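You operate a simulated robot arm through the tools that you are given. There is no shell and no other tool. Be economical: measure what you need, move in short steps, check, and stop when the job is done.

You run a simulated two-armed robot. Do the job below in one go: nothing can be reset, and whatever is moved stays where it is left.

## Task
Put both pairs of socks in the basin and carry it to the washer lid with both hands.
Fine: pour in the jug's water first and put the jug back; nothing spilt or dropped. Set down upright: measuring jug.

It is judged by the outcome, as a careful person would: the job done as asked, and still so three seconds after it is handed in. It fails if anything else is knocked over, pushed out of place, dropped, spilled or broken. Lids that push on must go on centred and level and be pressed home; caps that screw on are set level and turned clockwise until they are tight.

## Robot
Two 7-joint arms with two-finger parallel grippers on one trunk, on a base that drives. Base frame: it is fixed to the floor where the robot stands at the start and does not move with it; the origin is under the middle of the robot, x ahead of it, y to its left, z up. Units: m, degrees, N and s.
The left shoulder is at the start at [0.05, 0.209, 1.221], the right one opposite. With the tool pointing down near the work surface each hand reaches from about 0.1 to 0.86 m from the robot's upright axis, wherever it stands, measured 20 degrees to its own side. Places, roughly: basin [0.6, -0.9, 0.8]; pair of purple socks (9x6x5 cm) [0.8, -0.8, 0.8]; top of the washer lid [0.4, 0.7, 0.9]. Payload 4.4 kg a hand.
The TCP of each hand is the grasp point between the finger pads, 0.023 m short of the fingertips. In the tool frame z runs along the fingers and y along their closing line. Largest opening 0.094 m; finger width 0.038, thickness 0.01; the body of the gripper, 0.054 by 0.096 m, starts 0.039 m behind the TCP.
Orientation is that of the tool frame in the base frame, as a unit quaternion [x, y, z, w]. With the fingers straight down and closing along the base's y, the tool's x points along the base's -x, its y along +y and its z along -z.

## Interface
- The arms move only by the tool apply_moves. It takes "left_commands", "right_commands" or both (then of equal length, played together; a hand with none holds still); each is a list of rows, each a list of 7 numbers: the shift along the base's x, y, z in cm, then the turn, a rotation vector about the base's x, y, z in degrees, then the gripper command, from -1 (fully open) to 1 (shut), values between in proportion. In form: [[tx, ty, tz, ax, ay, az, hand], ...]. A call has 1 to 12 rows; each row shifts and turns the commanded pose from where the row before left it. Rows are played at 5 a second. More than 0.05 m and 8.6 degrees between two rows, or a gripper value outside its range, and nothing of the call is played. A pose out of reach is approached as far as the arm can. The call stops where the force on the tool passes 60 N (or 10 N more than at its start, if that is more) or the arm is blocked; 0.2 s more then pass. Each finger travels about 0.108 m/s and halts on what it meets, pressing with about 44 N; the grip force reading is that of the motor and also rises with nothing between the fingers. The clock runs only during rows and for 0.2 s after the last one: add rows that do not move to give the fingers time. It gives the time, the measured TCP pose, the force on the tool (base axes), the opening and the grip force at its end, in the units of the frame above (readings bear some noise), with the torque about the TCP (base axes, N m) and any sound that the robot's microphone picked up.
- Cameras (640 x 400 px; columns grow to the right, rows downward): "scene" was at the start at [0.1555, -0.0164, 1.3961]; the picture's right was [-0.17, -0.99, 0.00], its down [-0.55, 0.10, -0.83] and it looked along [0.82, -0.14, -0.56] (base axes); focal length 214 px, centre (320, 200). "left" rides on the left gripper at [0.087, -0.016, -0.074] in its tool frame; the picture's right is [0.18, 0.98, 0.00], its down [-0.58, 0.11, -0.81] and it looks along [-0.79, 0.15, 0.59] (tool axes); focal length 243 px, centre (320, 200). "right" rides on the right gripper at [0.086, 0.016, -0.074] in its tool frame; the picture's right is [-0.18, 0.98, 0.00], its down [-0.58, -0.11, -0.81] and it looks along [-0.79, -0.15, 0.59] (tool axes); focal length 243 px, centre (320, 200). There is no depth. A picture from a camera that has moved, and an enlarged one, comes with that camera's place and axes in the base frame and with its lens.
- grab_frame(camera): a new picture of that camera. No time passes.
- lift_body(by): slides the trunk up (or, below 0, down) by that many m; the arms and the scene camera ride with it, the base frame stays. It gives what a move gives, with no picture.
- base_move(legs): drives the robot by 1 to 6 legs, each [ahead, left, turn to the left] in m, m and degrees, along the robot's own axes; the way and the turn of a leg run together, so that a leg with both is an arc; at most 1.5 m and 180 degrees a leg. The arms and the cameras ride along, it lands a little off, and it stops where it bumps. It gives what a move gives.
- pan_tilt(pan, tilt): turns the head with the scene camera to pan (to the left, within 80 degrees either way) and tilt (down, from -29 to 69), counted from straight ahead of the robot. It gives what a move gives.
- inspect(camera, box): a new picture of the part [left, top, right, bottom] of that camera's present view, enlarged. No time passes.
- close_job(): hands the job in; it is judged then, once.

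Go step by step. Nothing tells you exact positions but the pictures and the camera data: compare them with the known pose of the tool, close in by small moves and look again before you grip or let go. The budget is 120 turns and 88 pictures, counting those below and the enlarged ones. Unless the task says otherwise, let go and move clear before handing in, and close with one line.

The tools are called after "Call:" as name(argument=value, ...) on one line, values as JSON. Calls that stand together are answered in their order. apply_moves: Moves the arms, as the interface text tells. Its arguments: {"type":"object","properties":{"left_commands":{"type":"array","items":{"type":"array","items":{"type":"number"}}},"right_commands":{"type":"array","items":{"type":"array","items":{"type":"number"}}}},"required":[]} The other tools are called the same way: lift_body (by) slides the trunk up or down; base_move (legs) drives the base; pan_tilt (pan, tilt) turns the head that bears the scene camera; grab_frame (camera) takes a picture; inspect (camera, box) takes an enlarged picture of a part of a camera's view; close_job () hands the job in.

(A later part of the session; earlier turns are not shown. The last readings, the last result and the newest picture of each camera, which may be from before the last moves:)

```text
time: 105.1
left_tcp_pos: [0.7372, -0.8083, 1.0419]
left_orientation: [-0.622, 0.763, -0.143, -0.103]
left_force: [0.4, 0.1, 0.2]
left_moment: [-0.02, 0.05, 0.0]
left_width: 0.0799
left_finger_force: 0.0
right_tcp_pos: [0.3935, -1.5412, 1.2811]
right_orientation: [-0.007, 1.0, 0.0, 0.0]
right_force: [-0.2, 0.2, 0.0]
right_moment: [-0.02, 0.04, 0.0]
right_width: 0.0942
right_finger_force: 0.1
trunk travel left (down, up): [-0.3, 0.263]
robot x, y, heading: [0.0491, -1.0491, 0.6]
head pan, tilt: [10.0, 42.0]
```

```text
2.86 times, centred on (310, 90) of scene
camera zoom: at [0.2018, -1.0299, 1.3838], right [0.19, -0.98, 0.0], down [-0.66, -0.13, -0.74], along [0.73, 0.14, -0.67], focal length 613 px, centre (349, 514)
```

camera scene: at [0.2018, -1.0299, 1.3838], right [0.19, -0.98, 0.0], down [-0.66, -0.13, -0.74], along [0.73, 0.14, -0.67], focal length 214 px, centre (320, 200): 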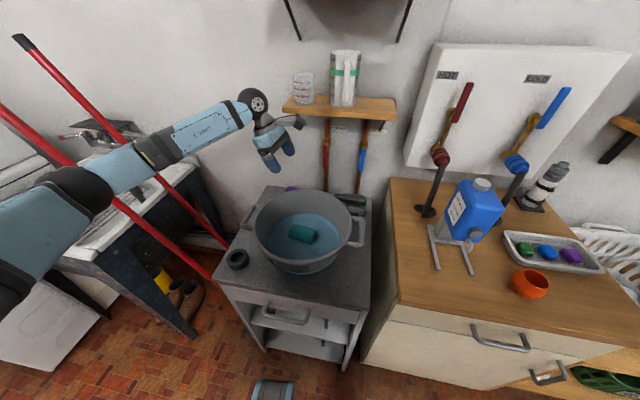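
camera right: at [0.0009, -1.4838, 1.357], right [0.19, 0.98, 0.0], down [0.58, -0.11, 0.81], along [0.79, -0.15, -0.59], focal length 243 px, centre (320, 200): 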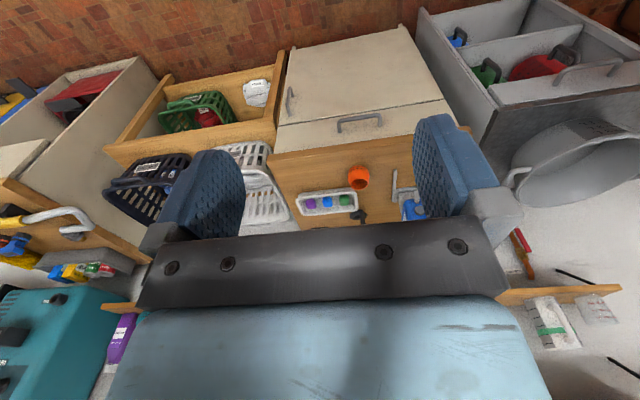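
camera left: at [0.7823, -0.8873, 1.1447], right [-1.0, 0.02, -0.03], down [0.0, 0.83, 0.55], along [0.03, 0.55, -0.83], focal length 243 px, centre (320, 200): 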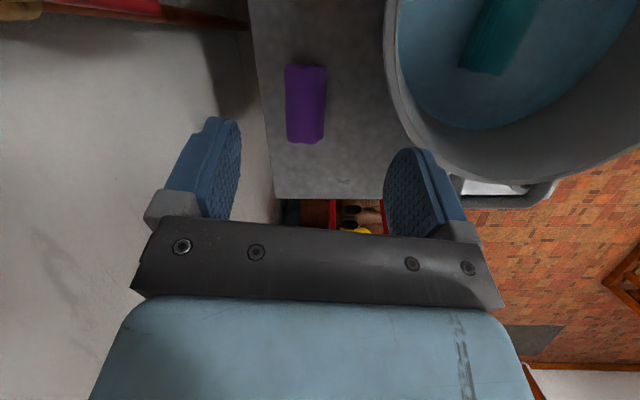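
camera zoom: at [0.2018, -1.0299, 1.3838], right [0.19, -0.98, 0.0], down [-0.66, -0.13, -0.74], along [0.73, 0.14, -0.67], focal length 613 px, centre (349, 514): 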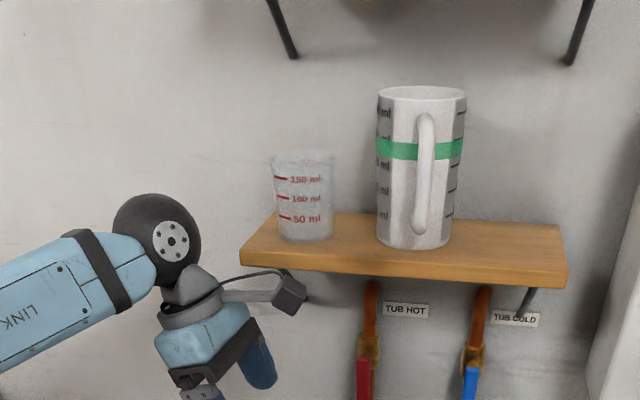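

The shelf and its cups are unmoved. For the purple sock (about 0.808, −0.826), I'll descend left of the shelf and slide in underneath it along y.

Call:
apply_moves(left_commands=[[0, 4.4, 0, -5, 0, 0, -0.7], [0, 4.4, 0, -5, 0, 0, -0.7], [0, 0, -4.5, 0, 0, 0, -0.7], [0, 0, -4.5, 0, 0, 0, -0.7], [3.5, 0, 0, 0, 0, 0, -0.7], [3.6, 0, 0, 0, 0, 0, -0.7], [0, 0, -4, 0, 0, 0, -0.7], [0, 0, -4, 0, 0, 0, -0.7], [0, 0, 0, 0, 0, 0, -0.7]])

Call:
grab_frame(camera="left")

```text
time: 107.1
left_tcp_pos: [0.8063, -0.7208, 0.8722]
left_orientation: [-0.611, 0.748, -0.209, -0.156]
left_force: [-0.3, 0.0, 0.9]
left_moment: [-0.01, 0.04, 0.05]
left_width: 0.0799
left_finger_force: 0.2
right_tcp_pos: [0.3942, -1.5418, 1.2808]
right_orientation: [-0.007, 1.0, 0.001, 0.0]
right_force: [0.0, 0.1, 0.1]
right_moment: [0.01, 0.0, -0.01]
right_width: 0.0942
right_finger_force: 0.1
trunk travel left (down, up): [-0.3, 0.263]
robot x, y, heading: [0.051, -1.0454, 0.5]
head pan, tilt: [10.0, 42.0]
```

```text
27 pictures are left
camera left: at [0.8043, -0.7602, 0.9822], right [-1.0, 0.01, -0.03], down [0.0, 0.92, 0.4], along [0.03, 0.4, -0.92], focal length 243 px, centre (320, 200)
```

left: 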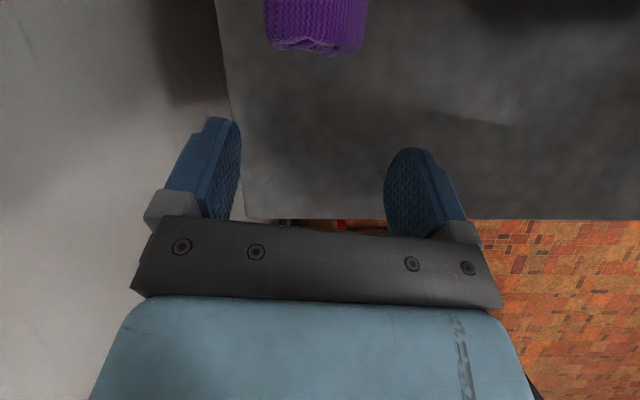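

Call:
apply_moves(left_commands=[[0, -4, -0.8, 0, 0, 0, -0.7], [0, -3.5, 0, 0, 0, 0, -0.7], [0, -3, 0, 0, 0, 0, -0.7], [0, 0, 0, 0, 0, 0, -0.7]])

Call:
grab_frame(camera="left")

```text
time: 108.1
left_tcp_pos: [0.8075, -0.8269, 0.8666]
left_orientation: [-0.61, 0.748, -0.21, -0.157]
left_force: [-0.3, -0.4, -0.6]
left_moment: [0.0, -0.02, -0.03]
left_width: 0.0797
left_finger_force: 0.2
right_tcp_pos: [0.3954, -1.5415, 1.2807]
right_orientation: [-0.007, 1.0, 0.0, 0.0]
right_force: [0.6, 0.1, 0.2]
right_moment: [-0.03, 0.04, 0.03]
right_width: 0.0941
right_finger_force: 0.1
trunk travel left (down, up): [-0.3, 0.263]
robot x, y, heading: [0.0528, -1.0486, 1.1]
head pan, tilt: [10.0, 42.0]
```

```text
26 pictures are left
camera left: at [0.8052, -0.866, 0.9755], right [-1.0, 0.01, -0.03], down [0.0, 0.92, 0.4], along [0.03, 0.4, -0.92], focal length 243 px, centre (320, 200)
```

left: 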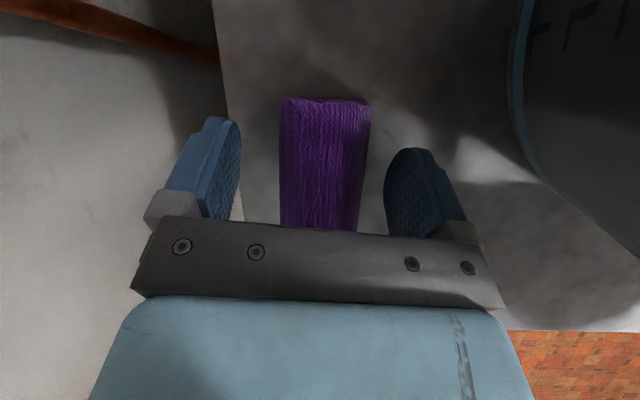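

The purple sock is straddled. Closing, then leaving the way I came.

Call:
apply_moves(left_commands=[[0, 0, -0.7, 0, 0, 0, -0.7], [0, 0, 0, 0, 0, 0, -0.2], [0, 0, 0, 0, 0, 0, 0.3], [0, 0, 0, 0, 0, 0, 0.6], [0, 0, 0, 0, 0, 0, 0.6], [0, 0, 0, 0, 0, 0, 0.6]])

Call:
apply_moves(left_commands=[[0, 0, 1, 0, 0, 0, 0.7], [0, 2, 1, 0, 0, 0, 0.7], [0, 4, 0, 0, 0, 0, 0.7], [0, 4, 0, 0, 0, 0, 0.7], [0, 0, 3, 0, 0, 0, 0.7], [-3.5, 0, 2, 0, 0, 0, 0.7], [-4, 0, 2, 0, 0, 0, 0.7], [-3, 0, 4, 0, 0, 0, 0.7], [0, 0, 4, 0, 0, 0, 0.7], [0, 0, 2, 5, 0, 0, 0.7], [0, 0, 0, 5, 0, 0, 0.7]])

```text
time: 109.5
left_tcp_pos: [0.8075, -0.8285, 0.8589]
left_orientation: [-0.61, 0.748, -0.209, -0.157]
left_force: [0.3, 0.1, 0.4]
left_moment: [-0.04, -0.04, 0.02]
left_width: 0.0605
left_finger_force: 43.6
right_tcp_pos: [0.3945, -1.5417, 1.2825]
right_orientation: [-0.007, 1.0, 0.001, 0.0]
right_force: [0.4, -0.6, 0.1]
right_moment: [-0.01, 0.04, -0.01]
right_width: 0.0937
right_finger_force: 0.1
trunk travel left (down, up): [-0.3, 0.263]
robot x, y, heading: [0.0513, -1.0462, 0.6]
head pan, tilt: [10.0, 42.0]
```

```text
time: 111.9
left_tcp_pos: [0.7038, -0.7283, 1.0479]
left_orientation: [-0.623, 0.763, -0.142, -0.103]
left_force: [0.6, -0.6, -1.2]
left_moment: [0.0, 0.01, -0.04]
left_width: 0.0599
left_finger_force: 44.3
right_tcp_pos: [0.3959, -1.5416, 1.2808]
right_orientation: [-0.007, 1.0, 0.001, 0.0]
right_force: [0.6, -0.3, -0.2]
right_moment: [-0.03, 0.01, -0.02]
right_width: 0.0939
right_finger_force: 0.1
trunk travel left (down, up): [-0.3, 0.263]
robot x, y, heading: [0.0517, -1.0458, 0.7]
head pan, tilt: [10.0, 42.0]
```

Call:
apply_moves(left_commands=[[-3.4, -3.4, 0, 0, 0, 0, 0.7], [-3.4, -3.4, 0, 0, 0, 0, 0.7], [-3.4, -3.4, 0, 0, 0, 0, 0.7], [-3.4, -3.4, 0, 0, 0, 0, 0.7], [-3.3, -3.4, 0, 0, 0, 0, 0.7], [0, 0, -4, 0, 0, 0, 0.7], [0, 0, -4, 0, 0, 0, 0.7], [0, 0, 0, 0, 0, 0, 0.7]])

Call:
inspect(camera="scene", box=[200, 120, 400, 300])

Call:
grab_frame(camera="left")

```text
time: 113.7
left_tcp_pos: [0.5352, -0.8961, 0.967]
left_orientation: [-0.621, 0.764, -0.143, -0.104]
left_force: [0.3, -0.2, -0.5]
left_moment: [0.08, -0.01, 0.02]
left_width: 0.0588
left_finger_force: 43.3
right_tcp_pos: [0.3952, -1.5414, 1.2816]
right_orientation: [-0.007, 1.0, 0.001, -0.001]
right_force: [-0.7, -0.3, -0.3]
right_moment: [-0.05, -0.01, -0.01]
right_width: 0.0942
right_finger_force: 0.1
trunk travel left (down, up): [-0.3, 0.263]
robot x, y, heading: [0.0477, -1.0484, 1.0]
head pan, tilt: [10.0, 42.0]
```

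```text
2.22 times, centred on (300, 210) of scene
camera zoom: at [0.2014, -1.0312, 1.3839], right [0.19, -0.98, 0.0], down [-0.66, -0.12, -0.74], along [0.73, 0.14, -0.67], focal length 477 px, centre (364, 178)
```

zoom: 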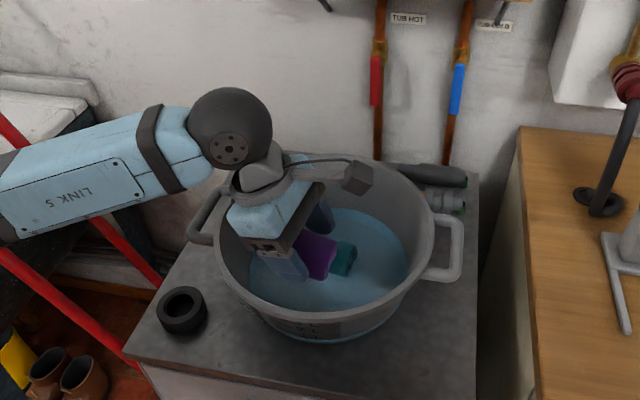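

```text
24 pictures are left
camera left: at [0.5316, -0.954, 1.0684], right [-1.0, 0.01, -0.03], down [0.0, 0.83, 0.55], along [0.03, 0.55, -0.83], focal length 243 px, centre (320, 200)
```

left: 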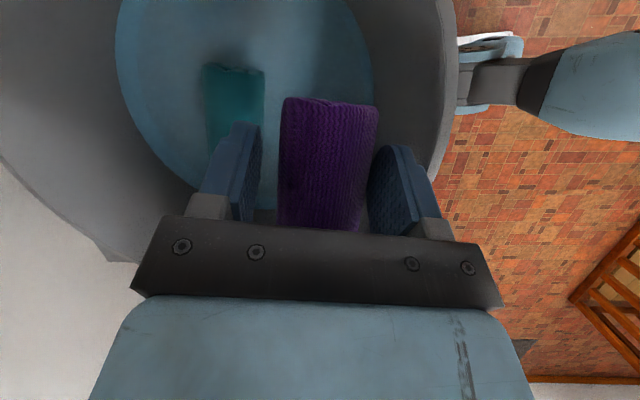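

Call:
apply_moves(left_commands=[[0, 0, -4, 0, 0, 0, 0.7], [0, 0, -3, 0, 0, 0, 0.7], [0, 0, -1.4, 0, 0, 0, 0.7], [0, 0, 0, 0, 0, 0, 0.2], [0, 0, 0, 0, 0, 0, -0.45], [0, 0, 0, 0, 0, 0, -0.45], [0, 0, 3, 0, 0, 0, -0.45], [0, 0, 4, 0, 0, 0, -0.45], [0, 0, 4, 0, 0, 0, -0.45], [0, 0, 4, 0, 0, 0, -0.45], [0, 4, 2, 0, 0, 0, -0.7], [0, 4, 0, 0, 0, 0, -0.7]])

Call:
inspect(camera="scene", box=[200, 120, 400, 300])

```text
time: 116.3
left_tcp_pos: [0.535, -0.8166, 1.0552]
left_orientation: [-0.622, 0.763, -0.144, -0.103]
left_force: [0.8, 0.3, -0.3]
left_moment: [0.03, -0.01, -0.01]
left_width: 0.08
left_finger_force: 0.0
right_tcp_pos: [0.3942, -1.5403, 1.2817]
right_orientation: [-0.007, 1.0, 0.0, 0.0]
right_force: [0.1, 1.2, 1.0]
right_moment: [0.04, -0.02, 0.03]
right_width: 0.0941
right_finger_force: 0.0
trunk travel left (down, up): [-0.3, 0.263]
robot x, y, heading: [0.0499, -1.0447, 0.6]
head pan, tilt: [10.0, 42.0]
```

```text
2.22 times, centred on (300, 210) of scene
camera zoom: at [0.2011, -1.0302, 1.3839], right [0.19, -0.98, 0.0], down [-0.66, -0.13, -0.74], along [0.73, 0.14, -0.67], focal length 477 px, centre (364, 178)
```

zoom: 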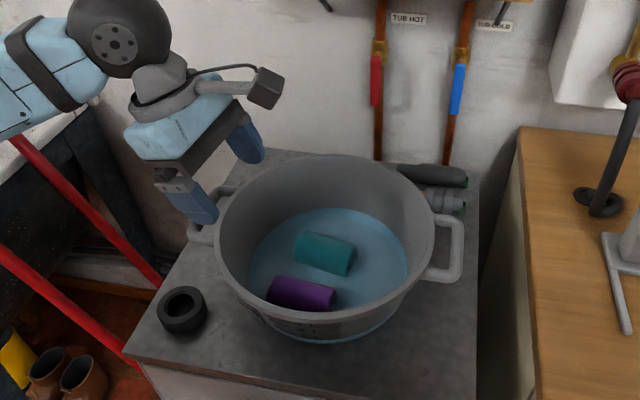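

Both socks are in the basin. Next I'll straighten the left hand (fingers down, closing along y) and centre the robot on the basin at y≈−0.905.

Call:
apply_moves(left_commands=[[0, 2, 1, 7, 0, 0, -1], [0, 2, 1, 7, 0, 0, -1], [0, 2, 0, 6, 0, 0, -1], [0, 0, 0, 0, 0, -8, -1], [0, 0, 0, 0, 0, -8, -1], [0, 0, 0, 0, 0, -8, -1], [0, 0, 0, 0, 0, -8, -1], [0, 0, 0, 0, 0, -8, -1], [0, 0, 0, 0, 0, -8, -1], [0, 0, 0, 0, 0, -8, -1], [0, 0, 0, 0, 0, -8, -1], [0, 0, 0, 0, 0, -8, -1]])

Call:
base_move(legs=[[0, 0.14, -0.6]])

```text
time: 118.9
left_tcp_pos: [0.5338, -0.7567, 1.0737]
left_orientation: [-0.053, 0.999, -0.01, 0.0]
left_force: [-0.3, -0.1, -1.0]
left_moment: [-0.01, 0.01, -0.02]
left_width: 0.0942
left_finger_force: 0.0
right_tcp_pos: [0.3958, -1.5419, 1.2813]
right_orientation: [-0.006, 1.0, 0.001, 0.0]
right_force: [-0.3, -0.3, -1.1]
right_moment: [0.01, 0.01, -0.06]
right_width: 0.0941
right_finger_force: 0.1
trunk travel left (down, up): [-0.3, 0.263]
robot x, y, heading: [0.0507, -1.048, 0.8]
head pan, tilt: [10.0, 42.0]
```

```text
time: 120.8
left_tcp_pos: [0.5369, -0.6238, 1.0733]
left_orientation: [-0.048, 0.999, -0.01, 0.0]
left_force: [0.0, 0.2, -0.2]
left_moment: [0.01, 0.01, -0.02]
left_width: 0.094
left_finger_force: 0.1
right_tcp_pos: [0.3875, -1.4078, 1.2814]
right_orientation: [0.0, 1.0, 0.002, 0.0]
right_force: [0.7, 0.6, 0.0]
right_moment: [-0.02, -0.05, 0.03]
right_width: 0.0941
right_finger_force: 0.1
trunk travel left (down, up): [-0.3, 0.263]
robot x, y, heading: [0.0514, -0.9106, -0.1]
head pan, tilt: [10.0, 42.0]
```

Call:
apply_moves(right_commands=[[0, 4.7, 0, 0, 0, 0, -1], [0, 4.7, 0, 0, 0, 0, -1], [0, 4.7, 0, 0, 0, 0, -1], [0, 4.7, 0, 0, 0, 0, -1], [0, 4.7, 0, 0, 0, 0, -1], [0, 4.7, 0, 0, 0, 0, -1], [0, 4.9, 0, 0, 0, 0, -1], [4.9, 0, 0, 0, 0, 0, -1], [4.9, 0, 0, 0, 0, 0, -1], [4.9, 0, 0, 0, 0, 0, -1], [4.9, 0, 0, 0, 0, 0, -1], [0, 0, -4, 0, 0, 0, -1]], left_commands=[[0, 0, 0, 0, 0, -5.5, -1], [1, -2, 0, 0, 0, 0, -1], [1, -3, 0, 0, 0, 0, -1], [1, -3, 0, 0, 0, 0, -1], [1.7, -2.9, 0, 0, 0, 0, -1], [0, 0, -1.5, 0, 0, 0, -1], [0, 0, -1.5, 0, 0, 0, -1], [0, 0, -1.5, 0, 0, 0, -1], [0, 0, -1, 0, 0, 0, -1], [0, 0, 0, 0, 0, 0, -1], [0, 0, 0, 0, 0, 0, -1], [0, 0, 0, 0, 0, 0, -1]])

Call:
apply_moves(right_commands=[[0, 0, -4.5, 0, 0, 0, -1], [0, 0, -4.5, 0, 0, 0, -1], [0, 0, -4.5, 0, 0, 0, -1], [0, 0, -4.5, 0, 0, 0, -1], [0, 0, -4, 0, 0, 0, -1], [0, 0, 0, 0, 0, 0, -1]])

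Call:
grab_frame(camera="left")

Call:
grab_frame(camera="right")

```text
time: 123.4
left_tcp_pos: [0.5829, -0.7344, 1.0187]
left_orientation: [0.0, 1.0, -0.011, -0.001]
left_force: [-0.7, -1.1, -0.3]
left_moment: [0.03, 0.02, -0.03]
left_width: 0.0942
left_finger_force: 0.2
right_tcp_pos: [0.5825, -1.0766, 1.2421]
right_orientation: [-0.001, 1.0, 0.001, 0.001]
right_force: [-0.5, 0.3, 0.6]
right_moment: [0.02, -0.01, -0.03]
right_width: 0.0941
right_finger_force: 0.0
trunk travel left (down, up): [-0.3, 0.263]
robot x, y, heading: [0.049, -0.9075, 0.1]
head pan, tilt: [10.0, 42.0]
```

```text
time: 124.8
left_tcp_pos: [0.5833, -0.7332, 1.0184]
left_orientation: [0.0, 1.0, -0.011, 0.001]
left_force: [-0.6, 0.0, -0.3]
left_moment: [-0.02, 0.05, 0.01]
left_width: 0.0939
left_finger_force: 0.1
right_tcp_pos: [0.5841, -1.079, 1.0242]
right_orientation: [0.0, 1.0, 0.001, 0.001]
right_force: [-0.7, -0.8, -0.4]
right_moment: [-0.03, 0.02, 0.03]
right_width: 0.094
right_finger_force: 0.0
trunk travel left (down, up): [-0.3, 0.263]
robot x, y, heading: [0.0519, -0.9116, 0.2]
head pan, tilt: [10.0, 42.0]
```

```text
22 pictures are left
camera left: at [0.4975, -0.7484, 1.094], right [-0.18, 0.98, -0.02], down [0.58, 0.13, 0.8], along [0.79, 0.14, -0.59], focal length 243 px, centre (320, 200)
```

left: 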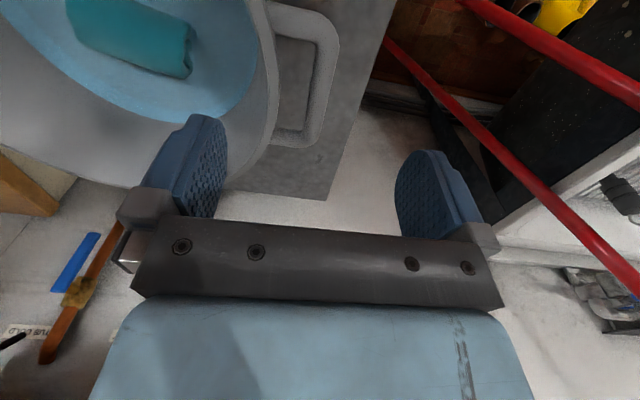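

```text
21 pictures are left
camera right: at [0.4978, -1.0617, 1.0999], right [0.18, 0.98, 0.0], down [0.58, -0.11, 0.81], along [0.79, -0.15, -0.59], focal length 243 px, centre (320, 200)
```

right: 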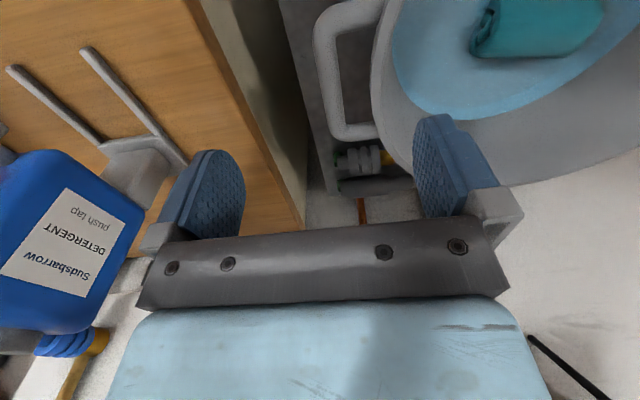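

Handles measured: left bar at (0.597, −0.733), right bar at (0.597, −1.073), z≈0.915, with about 2.5 cm between bar and wall. I'll narrow both grippers to 30 mm and close in above the bars.

Call:
apply_moves(left_commands=[[0.7, 0, 0, 0, 0, 0, 0.36], [0.7, 0, -1, 0, 0, 0, 0.36], [0, 0, -2, 0, 0, 0, 0.36], [0, 0, -2, 0, 0, 0, 0.36], [0, 0, 0, 0, 0, 0, 0.36]], right_commands=[[0.7, 0.6, 0, 0, 0, 0, 0.36], [0.6, 0, -1.5, 0, 0, 0, 0.36], [0, 0, -2, 0, 0, 0, 0.36], [0, 0, -2, 0, 0, 0, 0.36], [0, 0, 0, 0, 0, 0, 0.36]])

Call:
inspect(camera="left", box=[160, 20, 480, 220])

Call:
inspect(camera="right", box=[160, 20, 480, 220])

```text
time: 126.0
left_tcp_pos: [0.5976, -0.7335, 0.9681]
left_orientation: [0.0, 1.0, -0.01, 0.0]
left_force: [0.0, -0.2, 0.1]
left_moment: [0.01, 0.02, 0.01]
left_width: 0.0301
left_finger_force: 0.1
right_tcp_pos: [0.5833, -1.1013, 0.985]
right_orientation: [0.0, 1.0, 0.001, -0.001]
right_force: [-0.5, 0.0, 0.2]
right_moment: [-0.01, -0.04, -0.01]
right_width: 0.0302
right_finger_force: 0.1
right hand out of reach, approached as far as the arm can: row 1, 2, 3, 4
trunk travel left (down, up): [-0.3, 0.263]
robot x, y, heading: [0.0528, -0.9072, -0.1]
head pan, tilt: [10.0, 42.0]
```

```text
2.00 times, centred on (320, 120) of left
camera zoom: at [0.5115, -0.7487, 1.0446], right [-0.18, 0.98, -0.02], down [0.58, 0.13, 0.8], along [0.79, 0.14, -0.59], focal length 485 px, centre (320, 360)
```

zoom: 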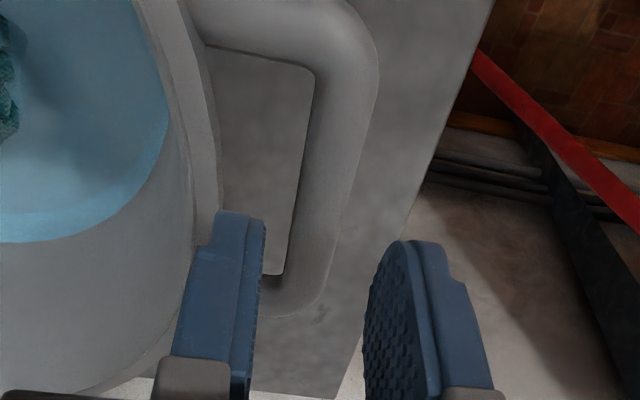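

```text
2.00 times, centred on (320, 120) of right
camera zoom: at [0.497, -1.0848, 1.0598], right [0.18, 0.98, 0.0], down [0.58, -0.11, 0.81], along [0.79, -0.15, -0.59], focal length 485 px, centre (320, 360)
```

zoom: 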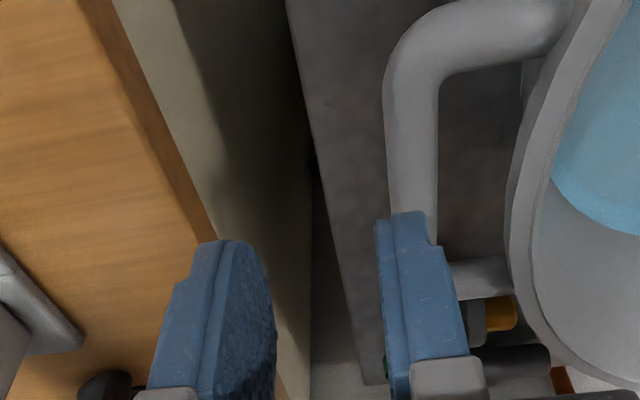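

The right arm ran into a reach limit there. I'll raise both hands and back the base 0.13 m so both arms have more room.

Call:
apply_moves(left_commands=[[0, 0, 3, 0, 0, 0, 0.36], [0, 0, 3, 0, 0, 0, 0.36]], right_commands=[[0, 0, 4, 0, 0, 0, 0.36], [0, 0, 4, 0, 0, 0, 0.36]])

Call:
base_move(legs=[[-0.13, 0, 0]])

Call:
grab_frame(camera="scene")

```text
time: 126.6
left_tcp_pos: [0.5957, -0.7336, 1.0296]
left_orientation: [0.0, 1.0, -0.011, 0.0]
left_force: [-0.4, -0.3, -0.2]
left_moment: [-0.01, -0.01, -0.01]
left_width: 0.0302
left_finger_force: 0.0
right_tcp_pos: [0.5819, -1.1017, 1.0626]
right_orientation: [0.0, 1.0, 0.0, 0.0]
right_force: [-0.4, 0.8, -0.1]
right_moment: [-0.01, 0.01, 0.02]
right_width: 0.0302
right_finger_force: 0.0
trunk travel left (down, up): [-0.3, 0.263]
robot x, y, heading: [0.0513, -0.9098, 0.1]
head pan, tilt: [10.0, 42.0]
```

```text
time: 127.9
left_tcp_pos: [0.466, -0.7346, 1.0299]
left_orientation: [0.0, 1.0, -0.011, 0.0]
left_force: [0.3, 0.3, 0.6]
left_moment: [0.02, 0.01, 0.0]
left_width: 0.0302
left_finger_force: 0.1
right_tcp_pos: [0.453, -1.1013, 1.0613]
right_orientation: [0.0, 1.0, 0.001, 0.0]
right_force: [0.2, 0.2, 0.7]
right_moment: [-0.02, 0.01, 0.0]
right_width: 0.03
right_finger_force: 0.0
trunk travel left (down, up): [-0.3, 0.263]
robot x, y, heading: [-0.0784, -0.911, 0.2]
head pan, tilt: [10.0, 42.0]
```

```text
18 pictures are left
camera scene: at [0.0709, -0.8948, 1.3838], right [0.17, -0.98, 0.0], down [-0.66, -0.12, -0.74], along [0.73, 0.13, -0.67], focal length 214 px, centre (320, 200)
```

scene: 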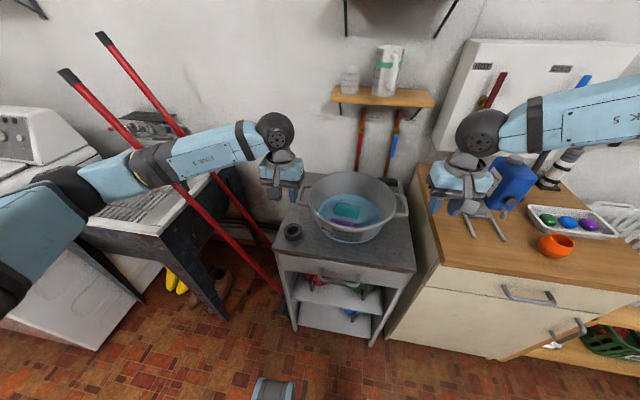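

Call:
apply_moves(left_commands=[[4, 0, 0, 0, 0, 0, 0.36], [4, 0, 0, 0, 0, 0, 0.36], [4, 0, 0, 0, 0, 0, 0.36], [1.1, 0.1, 0, 0, 0, 0, 0.36], [0, 0, -2.3, 0, 0, 0, 0.36], [0, 0, -2.2, 0, 0, 0, 0.36], [0, 0, 0, 0, 0, 0, 0.36]], right_commands=[[4, 0, 0, 0, 0, 0, 0.36], [4, 1.4, 0, 0, 0, 0, 0.36], [4, 1.4, 0, 0, 0, 0, 0.36], [2.4, 0, 0, 0, 0, 0, 0.36], [0, 0, -4, 0, 0, 0, 0.36], [0, 0, -3.6, 0, 0, 0, 0.36], [0, 0, 0, 0, 0, 0, 0.36]])

Call:
inspect(camera="right", box=[160, 20, 480, 220])

Call:
inspect(camera="left", box=[160, 20, 480, 220])

```text
time: 129.5
left_tcp_pos: [0.598, -0.7315, 0.9833]
left_orientation: [0.001, 1.0, -0.01, 0.0]
left_force: [-0.4, 0.2, -0.6]
left_moment: [0.0, 0.01, -0.05]
left_width: 0.0303
left_finger_force: 0.0
right_tcp_pos: [0.5412, -1.1396, 1.0157]
right_orientation: [-0.001, 1.0, 0.001, 0.0]
right_force: [-0.4, 0.0, 0.0]
right_moment: [0.0, -0.01, 0.02]
right_width: 0.0301
right_finger_force: 0.2
right hand out of reach, approached as far as the arm can: row 2, 3, 4, 5, 6
trunk travel left (down, up): [-0.3, 0.263]
robot x, y, heading: [-0.0775, -0.9089, 0.3]
head pan, tilt: [10.0, 42.0]
```

```text
2.00 times, centred on (320, 120) of right
camera zoom: at [0.4559, -1.123, 1.0907], right [0.18, 0.98, 0.0], down [0.58, -0.11, 0.81], along [0.79, -0.15, -0.59], focal length 485 px, centre (320, 360)
```

zoom: 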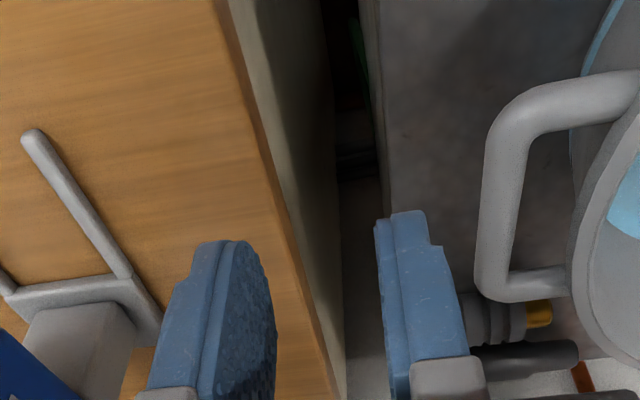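

```text
2.00 times, centred on (320, 120) of left
camera zoom: at [0.5113, -0.7473, 1.0598], right [-0.18, 0.98, -0.02], down [0.58, 0.13, 0.8], along [0.79, 0.14, -0.59], focal length 485 px, centre (320, 360)
```

zoom: 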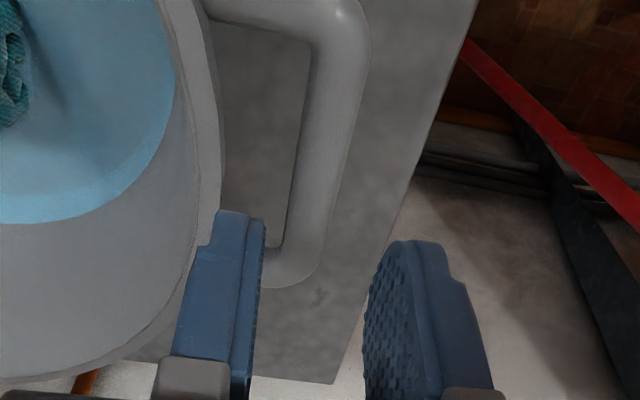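

The right arm is limited by its posture here. I'll test whether lowering the trunk frees it: raise both hands by 12 cm, lower the trunk by 12 cm, and try the right hand again.

Call:
apply_moves(left_commands=[[0, 0, 4, 0, 0, 0, 0.36], [0, 0, 4, 0, 0, 0, 0.36], [0, 0, 4, 0, 0, 0, 0.36]], right_commands=[[0, 0, 4, 0, 0, 0, 0.36], [0, 0, 4, 0, 0, 0, 0.36], [0, 0, 4, 0, 0, 0, 0.36]])

Call:
lift_body(by=-0.12)

Call:
apply_moves(right_commands=[[2.8, 3.3, 0, 0, 0, 0, 0.36], [2.8, 3.3, 0, 0, 0, 0, 0.36], [0, 0, 0, 0, 0, 0, 0.36]])

```text
time: 130.3
left_tcp_pos: [0.5935, -0.7322, 1.1055]
left_orientation: [0.001, 1.0, -0.011, 0.001]
left_force: [-0.4, -0.2, 0.7]
left_moment: [0.0, 0.03, 0.02]
left_width: 0.0301
left_finger_force: 0.1
right_tcp_pos: [0.542, -1.1389, 1.1364]
right_orientation: [-0.001, 1.0, 0.001, 0.001]
right_force: [-0.2, 0.1, 1.4]
right_moment: [0.03, -0.01, 0.0]
right_width: 0.0301
right_finger_force: 0.0
trunk travel left (down, up): [-0.3, 0.263]
robot x, y, heading: [-0.0774, -0.9088, -0.1]
head pan, tilt: [10.0, 42.0]
```

```text
time: 131.8
left_tcp_pos: [0.5963, -0.7333, 0.9828]
left_orientation: [0.0, 1.0, -0.01, 0.0]
left_force: [-0.1, 0.1, -0.2]
left_moment: [0.02, -0.01, -0.02]
left_width: 0.03
left_finger_force: 0.0
right_tcp_pos: [0.5433, -1.1393, 1.016]
right_orientation: [0.0, 1.0, 0.001, 0.001]
right_force: [0.1, 0.4, 0.1]
right_moment: [0.0, -0.01, 0.02]
right_width: 0.0301
right_finger_force: 0.1
trunk travel left (down, up): [-0.18, 0.383]
robot x, y, heading: [-0.0801, -0.9102, 0.2]
head pan, tilt: [10.0, 42.0]
```

```text
time: 132.6
left_tcp_pos: [0.5963, -0.732, 0.9831]
left_orientation: [0.0, 1.0, -0.011, -0.001]
left_force: [0.8, -0.2, 0.0]
left_moment: [-0.01, 0.04, 0.0]
left_width: 0.0301
left_finger_force: 0.1
right_tcp_pos: [0.5689, -1.11, 1.0238]
right_orientation: [-0.001, 1.0, 0.001, -0.001]
right_force: [0.4, -0.1, -0.2]
right_moment: [0.01, 0.04, -0.01]
right_width: 0.0301
right_finger_force: 0.1
right hand out of reach, approached as far as the arm can: row 1, 2
trunk travel left (down, up): [-0.18, 0.383]
robot x, y, heading: [-0.0819, -0.9073, 0.2]
head pan, tilt: [10.0, 42.0]
```

Lowering helped only slightly, so I'll test a wrist-yaw change on the right hand.

Call:
apply_moves(right_commands=[[0, 0, 0, 0, 0, -8, 0.36], [0, 0, 0, 0, 0, -8, 0.36], [1.4, 1.8, 0, 0, 0, 0, 0.36], [1.4, 1.9, 0, 0, 0, 0, 0.36], [0, 0, 0, 0, 0, 0, 0.36]])

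```text
time: 133.8
left_tcp_pos: [0.5953, -0.7329, 0.983]
left_orientation: [0.0, 1.0, -0.011, 0.0]
left_force: [0.8, -0.9, -0.3]
left_moment: [0.01, 0.02, -0.02]
left_width: 0.0302
left_finger_force: 0.1
right_tcp_pos: [0.5657, -1.1071, 1.025]
right_orientation: [0.138, 0.99, 0.002, -0.001]
right_force: [-0.4, -0.6, 0.4]
right_moment: [0.0, -0.03, -0.02]
right_width: 0.03
right_finger_force: 0.0
right hand out of reach, approached as far as the arm can: row 3, 4
trunk travel left (down, up): [-0.18, 0.383]
robot x, y, heading: [-0.0778, -0.9087, -0.1]
head pan, tilt: [10.0, 42.0]
```

Call:
pan_tilt(pan=-25, tilt=25)

Call:
grab_frame(camera="scene")

```text
time: 134.8
left_tcp_pos: [0.5961, -0.7334, 0.984]
left_orientation: [0.0, 1.0, -0.011, -0.001]
left_force: [0.0, 0.3, -0.4]
left_moment: [-0.04, -0.03, 0.0]
left_width: 0.0301
left_finger_force: 0.0
right_tcp_pos: [0.5672, -1.1081, 1.0254]
right_orientation: [0.138, 0.99, 0.001, 0.0]
right_force: [-0.7, 0.6, 0.2]
right_moment: [0.0, -0.02, 0.0]
right_width: 0.0299
right_finger_force: 0.0
trunk travel left (down, up): [-0.18, 0.383]
robot x, y, heading: [-0.0806, -0.9083, 0.1]
head pan, tilt: [-25.0, 25.0]
```

```text
15 pictures are left
camera scene: at [0.0724, -0.9482, 1.2901], right [-0.42, -0.91, 0.0], down [-0.38, 0.18, -0.91], along [0.82, -0.38, -0.42], focal length 214 px, centre (320, 200)
```

scene: 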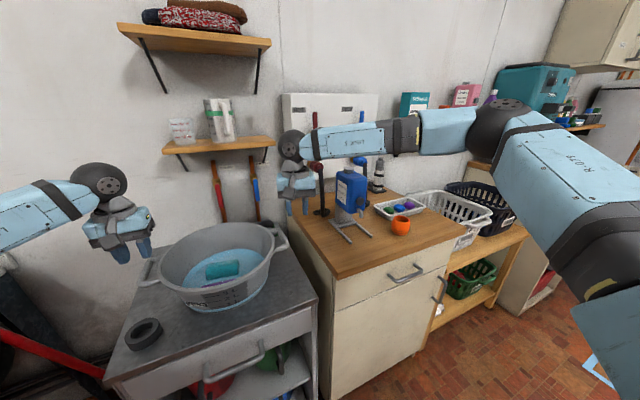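

The right arm's elbow-out posture limits how far it can come inward. I'll pull the hands back, then bring the base closer and 0.12 m further left so the right hand works more to its own side.

Call:
apply_moves(left_commands=[[-4, 0, 1.5, 0, 0, 0, 0.36], [-4, 0, 1.5, 0, 0, 0, 0.36], [-4, 0, 0, 0, 0, 0, 0.36]], right_commands=[[-4, 0, 0, 0, 0, 8, 0.36], [-4, 0, 0, 0, 0, 8, 0.36], [-4, 0, 0, 0, 0, 0, 0.36]])

Call:
base_move(legs=[[0.12, 0.12, 0]])

```text
time: 135.6
left_tcp_pos: [0.4756, -0.7291, 1.0138]
left_orientation: [0.0, 1.0, -0.011, 0.001]
left_force: [0.0, -0.3, 0.2]
left_moment: [-0.01, -0.04, 0.01]
left_width: 0.0301
left_finger_force: 0.0
right_tcp_pos: [0.4461, -1.1097, 1.0259]
right_orientation: [0.0, 1.0, 0.0, 0.001]
right_force: [-0.7, 0.3, 0.2]
right_moment: [0.0, -0.03, -0.03]
right_width: 0.0299
right_finger_force: 0.1
trunk travel left (down, up): [-0.18, 0.383]
robot x, y, heading: [-0.0819, -0.9073, 0.5]
head pan, tilt: [-25.0, 25.0]
```

```text
time: 137.3
left_tcp_pos: [0.5942, -0.6093, 1.0116]
left_orientation: [-0.001, 1.0, -0.01, -0.001]
left_force: [0.2, 0.6, 0.4]
left_moment: [0.0, 0.04, 0.01]
left_width: 0.0302
left_finger_force: 0.1
right_tcp_pos: [0.566, -0.988, 1.024]
right_orientation: [0.0, 1.0, 0.0, 0.0]
right_force: [0.0, 0.1, -0.5]
right_moment: [0.02, 0.02, 0.03]
right_width: 0.0301
right_finger_force: 0.1
trunk travel left (down, up): [-0.18, 0.383]
robot x, y, heading: [0.0388, -0.7908, 0.3]
head pan, tilt: [-25.0, 25.0]
```

Call:
apply_moves(left_commands=[[0, -4, 0, 0, 0, 0, 0.36], [0, -4, 0, 0, 0, 0, 0.36], [0.3, -4.4, 0, 0, 0, 0, 0.36], [0, 0, -2, 0, 0, 0, 0.36], [0, 0, -2, 0, 0, 0, 0.36], [0, 0, 0, 0, 0, 0, 0.36]], right_commands=[[1, -3, 0, 0, 0, 0, 0.36], [1, -3, 0, 0, 0, 0, 0.36], [1.1, -2.5, 0, 0, 0, 0, 0.36], [0, 0, -2.7, 0, 0, 0, 0.36], [0, 0, -2.7, 0, 0, 0, 0.36], [0, 0, 0, 0, 0, 0, 0.36]])

Call:
inspect(camera="right", box=[160, 20, 480, 220])

Call:
inspect(camera="left", box=[160, 20, 480, 220])

```text
time: 138.7
left_tcp_pos: [0.5988, -0.7332, 0.9746]
left_orientation: [-0.002, 1.0, -0.012, 0.0]
left_force: [0.0, -0.2, -0.5]
left_moment: [-0.01, -0.02, 0.01]
left_width: 0.0299
left_finger_force: 0.0
right_tcp_pos: [0.5955, -1.0737, 0.9705]
right_orientation: [-0.001, 1.0, -0.001, 0.0]
right_force: [-0.2, 0.5, 0.4]
right_moment: [0.02, 0.03, 0.02]
right_width: 0.0302
right_finger_force: 0.1
trunk travel left (down, up): [-0.18, 0.383]
robot x, y, heading: [0.0381, -0.7885, 0.1]
head pan, tilt: [-25.0, 25.0]
```

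```text
2.00 times, centred on (320, 120) of right
camera zoom: at [0.51, -1.0576, 1.0454], right [0.18, 0.98, 0.0], down [0.58, -0.11, 0.81], along [0.79, -0.15, -0.59], focal length 485 px, centre (320, 360)
```

zoom: 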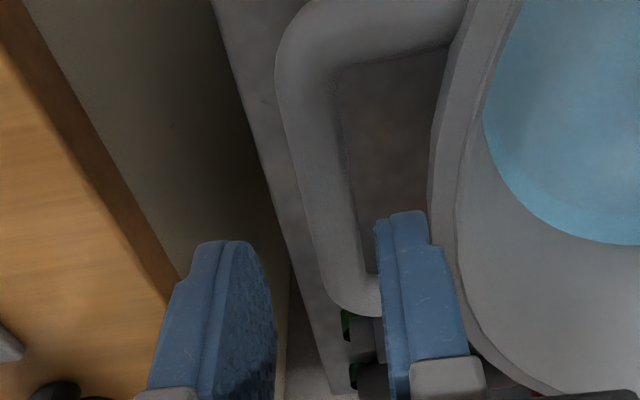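

```text
2.00 times, centred on (320, 120) of left
camera zoom: at [0.5129, -0.7481, 1.0492], right [-0.19, 0.98, -0.02], down [0.58, 0.13, 0.8], along [0.79, 0.14, -0.59], focal length 485 px, centre (320, 360)
```

zoom: 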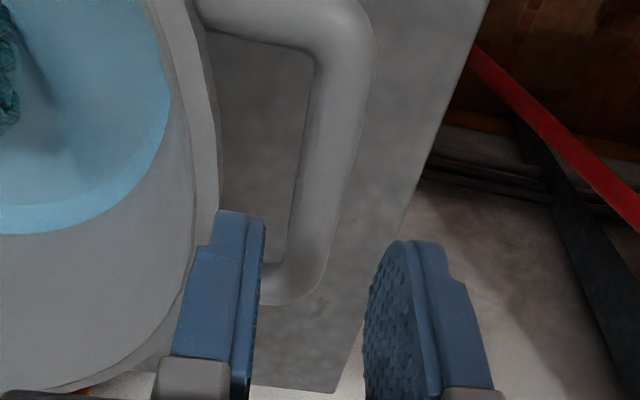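

Both hands are now above their handles with good alignment. Descending onto the bars.

Call:
apply_moves(left_commands=[[0, -0.2, -2, 0, 0, 0, 0.36], [0, 0, -2, 0, 0, 0, 0.36], [0, 0, -1.2, 0, 0, 0, 0.36], [0, 0, -0.8, 0, 0, 0, 0.36], [0, 0, 0, 0, 0, 0, 0.36]], right_commands=[[0, 0, -2, 0, 0, 0, 0.36], [0, 0, -2, 0, 0, 0, 0.36], [0, 0, -1.2, 0, 0, 0, 0.36], [0, 0, -0.5, 0, 0, 0, 0.36], [0, 0, 0, 0, 0, 0, 0.36]])

Call:
inspect(camera="right", box=[160, 20, 480, 220])

Call:
inspect(camera="left", box=[160, 20, 480, 220])

```text
time: 139.9
left_tcp_pos: [0.5974, -0.7361, 0.912]
left_orientation: [0.0, 1.0, -0.01, 0.0]
left_force: [-1.0, 0.2, -0.1]
left_moment: [0.02, 0.01, -0.01]
left_width: 0.0304
left_finger_force: 0.0
right_tcp_pos: [0.5953, -1.0743, 0.9122]
right_orientation: [-0.002, 1.0, 0.0, 0.0]
right_force: [0.3, -0.5, 0.0]
right_moment: [0.0, 0.0, 0.02]
right_width: 0.0301
right_finger_force: 0.1
trunk travel left (down, up): [-0.18, 0.383]
robot x, y, heading: [0.0371, -0.7891, 0.1]
head pan, tilt: [-25.0, 25.0]
```

```text
2.00 times, centred on (320, 120) of right
camera zoom: at [0.5092, -1.0582, 0.9881], right [0.18, 0.98, 0.0], down [0.58, -0.11, 0.81], along [0.79, -0.15, -0.59], focal length 485 px, centre (320, 360)
```

zoom: 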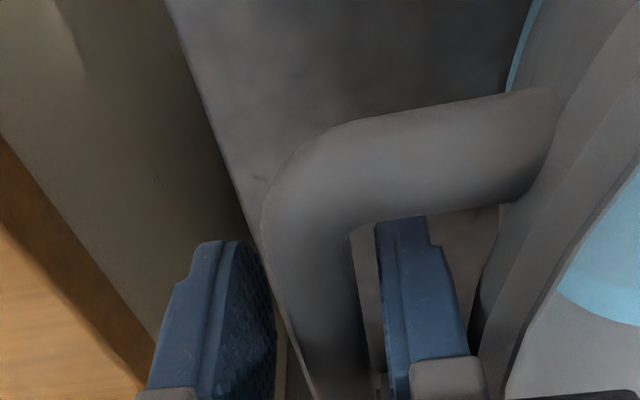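

```text
2.00 times, centred on (320, 120) of left
camera zoom: at [0.5117, -0.7514, 0.9887], right [-0.19, 0.98, -0.02], down [0.58, 0.13, 0.8], along [0.79, 0.14, -0.59], focal length 485 px, centre (320, 360)
```

zoom: 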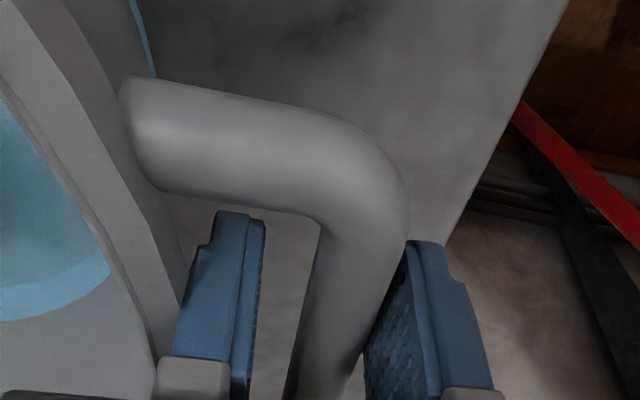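

Both handles are straddled. Closing both grippers.

Call:
apply_moves(left_commands=[[0, 0, -0.3, 0, 0, 0, 0.5], [0, 0, 0, 0, 0, 0, 0.8], [0, 0, 0, 0, 0, 0, 1], [0, 0, 0, 0, 0, 0, 1]], right_commands=[[0, 0, -0.3, 0, 0, 0, 0.5], [0, 0, 0, 0, 0, 0, 0.8], [0, 0, 0, 0, 0, 0, 1], [0, 0, 0, 0, 0, 0, 1]])

Call:
apply_moves(left_commands=[[0, 0, 0.5, 0, 0, 0, 1], [0, 0, 0.5, 0, 0, 0, 1], [0, 0, 1, 0, 0, 0, 1], [0, 0, 0, 0, 0, 0, 1]], right_commands=[[0, 0, 0.5, 0, 0, 0, 1], [0, 0, 0.5, 0, 0, 0, 1], [0, 0, 1, 0, 0, 0, 1], [0, 0, 0, 0, 0, 0, 1]])

```text
time: 140.9
left_tcp_pos: [0.5984, -0.7366, 0.9098]
left_orientation: [0.0, 1.0, -0.011, 0.0]
left_force: [1.3, -13.3, 1.0]
left_moment: [0.08, -0.18, -1.7]
left_width: 0.0158
left_finger_force: 44.4
right_tcp_pos: [0.5958, -1.0728, 0.9102]
right_orientation: [-0.002, 1.0, 0.001, 0.0]
right_force: [1.2, 15.1, 3.1]
right_moment: [-0.09, 0.04, 1.75]
right_width: 0.0159
right_finger_force: 43.6
trunk travel left (down, up): [-0.18, 0.383]
robot x, y, heading: [0.0375, -0.7895, 0.3]
head pan, tilt: [-25.0, 25.0]
```

```text
time: 141.9
left_tcp_pos: [0.5973, -0.7367, 0.9284]
left_orientation: [0.0, 1.0, -0.01, -0.001]
left_force: [0.6, -21.4, -4.5]
left_moment: [0.19, 0.01, -1.6]
left_width: 0.0156
left_finger_force: 44.3
right_tcp_pos: [0.5967, -1.074, 0.9294]
right_orientation: [-0.002, 1.0, 0.001, -0.001]
right_force: [0.2, 21.3, -5.2]
right_moment: [-0.11, 0.01, 1.71]
right_width: 0.0156
right_finger_force: 44.0
trunk travel left (down, up): [-0.18, 0.383]
robot x, y, heading: [0.0355, -0.7909, 0.1]
head pan, tilt: [-25.0, 25.0]
```

The basin is lifted, about 5 N on each hand. I'll relax the slight outward pull, raise the trunk so both arms rise together, and back away.

Call:
apply_moves(left_commands=[[0, -0.15, 0, 0, 0, 0, 1], [0, 0, 0, 0, 0, 0, 1]], right_commands=[[0, 0.15, 0, 0, 0, 0, 1], [0, 0, 0, 0, 0, 0, 1]])

Call:
lift_body(by=0.14)

Call:
base_move(legs=[[-0.37, 0, 0]])

Call:
pan_tilt(pan=15, tilt=40)

Call:
grab_frame(camera="scene")

```text
time: 142.5
left_tcp_pos: [0.5975, -0.7372, 0.9289]
left_orientation: [-0.001, 1.0, -0.009, -0.001]
left_force: [-0.6, 1.1, -5.9]
left_moment: [0.02, 0.14, -1.71]
left_width: 0.0156
left_finger_force: 44.0
right_tcp_pos: [0.5953, -1.0736, 0.929]
right_orientation: [0.0, 1.0, 0.0, -0.002]
right_force: [0.8, -1.1, -4.8]
right_moment: [0.07, -0.13, 1.66]
right_width: 0.0157
right_finger_force: 43.9
trunk travel left (down, up): [-0.18, 0.383]
robot x, y, heading: [0.038, -0.7872, 0.2]
head pan, tilt: [-25.0, 25.0]
```

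```text
time: 144.2
left_tcp_pos: [0.5987, -0.7366, 1.0671]
left_orientation: [0.0, 1.0, -0.009, -0.001]
left_force: [-0.1, 34.7, -5.0]
left_moment: [-0.24, -0.13, -1.66]
left_width: 0.0157
left_finger_force: 44.1
right_tcp_pos: [0.5956, -1.0738, 1.069]
right_orientation: [-0.001, 1.0, 0.0, -0.001]
right_force: [0.2, -35.5, -4.6]
right_moment: [0.2, 0.11, 1.67]
right_width: 0.0161
right_finger_force: 43.9
trunk travel left (down, up): [-0.32, 0.243]
robot x, y, heading: [0.0382, -0.7842, 0.2]
head pan, tilt: [-25.0, 25.0]
```

```text
time: 146.5
left_tcp_pos: [0.2289, -0.7416, 1.0676]
left_orientation: [0.002, 1.0, -0.009, -0.001]
left_force: [0.2, 44.5, -4.9]
left_moment: [-0.23, 0.0, -1.66]
left_width: 0.0157
left_finger_force: 43.8
right_tcp_pos: [0.2263, -1.0769, 1.0684]
right_orientation: [0.003, 1.0, 0.0, -0.002]
right_force: [-0.4, -45.4, -5.3]
right_moment: [0.23, -0.04, 1.67]
right_width: 0.0158
right_finger_force: 43.6
trunk travel left (down, up): [-0.32, 0.243]
robot x, y, heading: [-0.3321, -0.7879, -0.3]
head pan, tilt: [-25.0, 25.0]
```

```text
time: 147.6
left_tcp_pos: [0.23, -0.7413, 1.0693]
left_orientation: [0.003, 1.0, -0.009, -0.002]
left_force: [0.0, 5.1, -4.1]
left_moment: [-0.06, -0.09, -1.71]
left_width: 0.0154
left_finger_force: 43.8
right_tcp_pos: [0.2257, -1.0771, 1.0682]
right_orientation: [0.002, 1.0, -0.001, -0.002]
right_force: [0.1, -5.7, -5.5]
right_moment: [0.01, 0.04, 1.63]
right_width: 0.0161
right_finger_force: 43.6
trunk travel left (down, up): [-0.32, 0.243]
robot x, y, heading: [-0.3273, -0.7895, -0.1]
head pan, tilt: [15.0, 40.0]
```

```text
10 pictures are left
camera scene: at [-0.1791, -0.7685, 1.4067], right [0.25, -0.97, 0.0], down [-0.62, -0.16, -0.77], along [0.74, 0.2, -0.64], focal length 214 px, centre (320, 200)
```

scene: 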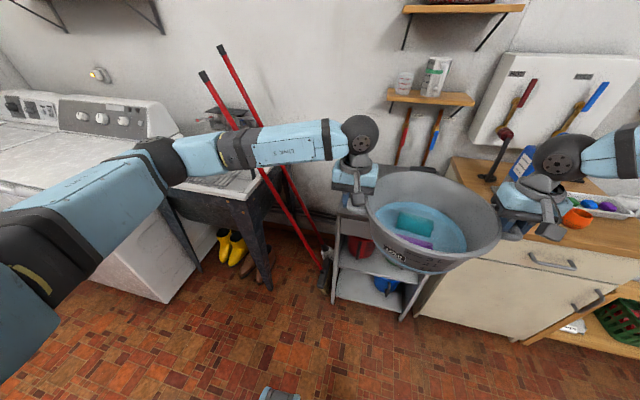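

The basin is level and steady. Driving left along the open floor toward the washer.

Call:
base_move(legs=[[0, 0.8, 0], [0, 0.5, 0]])

Call:
pan_tilt(pan=20, tilt=40)

Call:
grab_frame(camera="scene")

```text
time: 159.6
left_tcp_pos: [0.234, 0.5722, 1.0681]
left_orientation: [0.004, 1.0, -0.009, -0.001]
left_force: [0.1, 13.5, -5.1]
left_moment: [-0.12, 0.01, -1.72]
left_width: 0.0156
left_finger_force: 43.9
right_tcp_pos: [0.2303, 0.2373, 1.0687]
right_orientation: [0.003, 1.0, -0.001, -0.002]
right_force: [0.0, -13.4, -6.1]
right_moment: [0.12, -0.01, 1.68]
right_width: 0.0162
right_finger_force: 44.3
trunk travel left (down, up): [-0.32, 0.243]
robot x, y, heading: [-0.3245, 0.5244, -0.5]
head pan, tilt: [15.0, 40.0]
```

```text
time: 160.3
left_tcp_pos: [0.2349, 0.572, 1.069]
left_orientation: [0.004, 1.0, -0.009, -0.001]
left_force: [0.1, 2.6, -5.4]
left_moment: [0.02, 0.01, -1.72]
left_width: 0.0158
left_finger_force: 43.6
right_tcp_pos: [0.2301, 0.2362, 1.0697]
right_orientation: [0.004, 1.0, -0.001, -0.002]
right_force: [0.3, -2.9, -4.7]
right_moment: [-0.04, 0.02, 1.76]
right_width: 0.0158
right_finger_force: 44.0
trunk travel left (down, up): [-0.32, 0.243]
robot x, y, heading: [-0.3233, 0.5225, -0.4]
head pan, tilt: [20.0, 40.0]
```

```text
9 pictures are left
camera scene: at [-0.1764, 0.553, 1.4066], right [0.34, -0.94, 0.0], down [-0.61, -0.22, -0.77], along [0.72, 0.26, -0.64], focal length 214 px, centre (320, 200)
```

scene: 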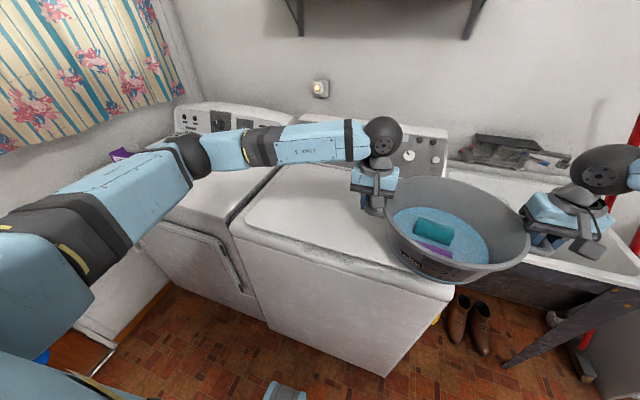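

The washer lid spans about y 0.35–0.95 and x from 0.19 back. I'll drive 0.256 m left and 0.14 m ahead to bring the basin over its middle.

Call:
base_move(legs=[[0, 0.256, 0.4], [0.14, 0, 0]])

Call:
pan_tilt(pan=-5, tilt=42)

Call:
grab_frame(camera="scene")

```text
time: 164.0
left_tcp_pos: [0.374, 0.8282, 1.0701]
left_orientation: [0.0, 1.0, -0.008, 0.0]
left_force: [-0.3, 3.6, -5.8]
left_moment: [0.02, 0.03, -1.72]
left_width: 0.0155
left_finger_force: 44.1
right_tcp_pos: [0.3716, 0.491, 1.068]
right_orientation: [-0.001, 1.0, -0.001, -0.002]
right_force: [0.1, -3.1, -5.3]
right_moment: [0.02, -0.02, 1.7]
right_width: 0.016
right_finger_force: 44.0
trunk travel left (down, up): [-0.32, 0.243]
robot x, y, heading: [-0.1873, 0.7758, -0.1]
head pan, tilt: [20.0, 40.0]
```

```text
time: 164.9
left_tcp_pos: [0.3721, 0.8279, 1.0691]
left_orientation: [0.0, 1.0, -0.009, -0.001]
left_force: [-0.5, 1.0, -5.2]
left_moment: [0.0, -0.03, -1.7]
left_width: 0.0154
left_finger_force: 44.6
right_tcp_pos: [0.3709, 0.4914, 1.0685]
right_orientation: [-0.001, 1.0, -0.002, -0.001]
right_force: [0.2, -2.4, -4.5]
right_moment: [0.0, 0.06, 1.71]
right_width: 0.0158
right_finger_force: 44.3
trunk travel left (down, up): [-0.32, 0.243]
robot x, y, heading: [-0.1869, 0.775, -0.0]
head pan, tilt: [-5.0, 42.0]
```

```text
8 pictures are left
camera scene: at [-0.0344, 0.7685, 1.4037], right [-0.08, -1.0, 0.0], down [-0.67, 0.06, -0.74], along [0.74, -0.06, -0.67], focal length 214 px, centre (320, 200)
```

scene: 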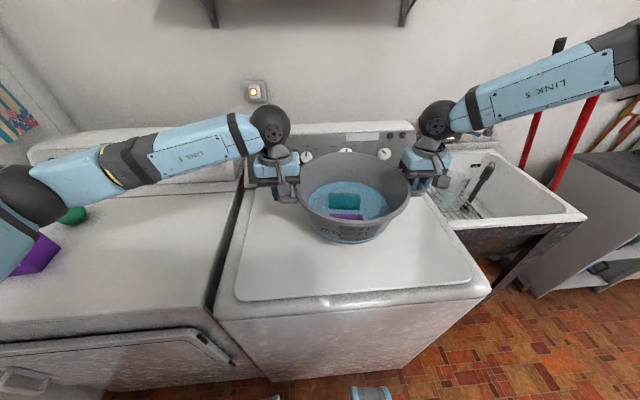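

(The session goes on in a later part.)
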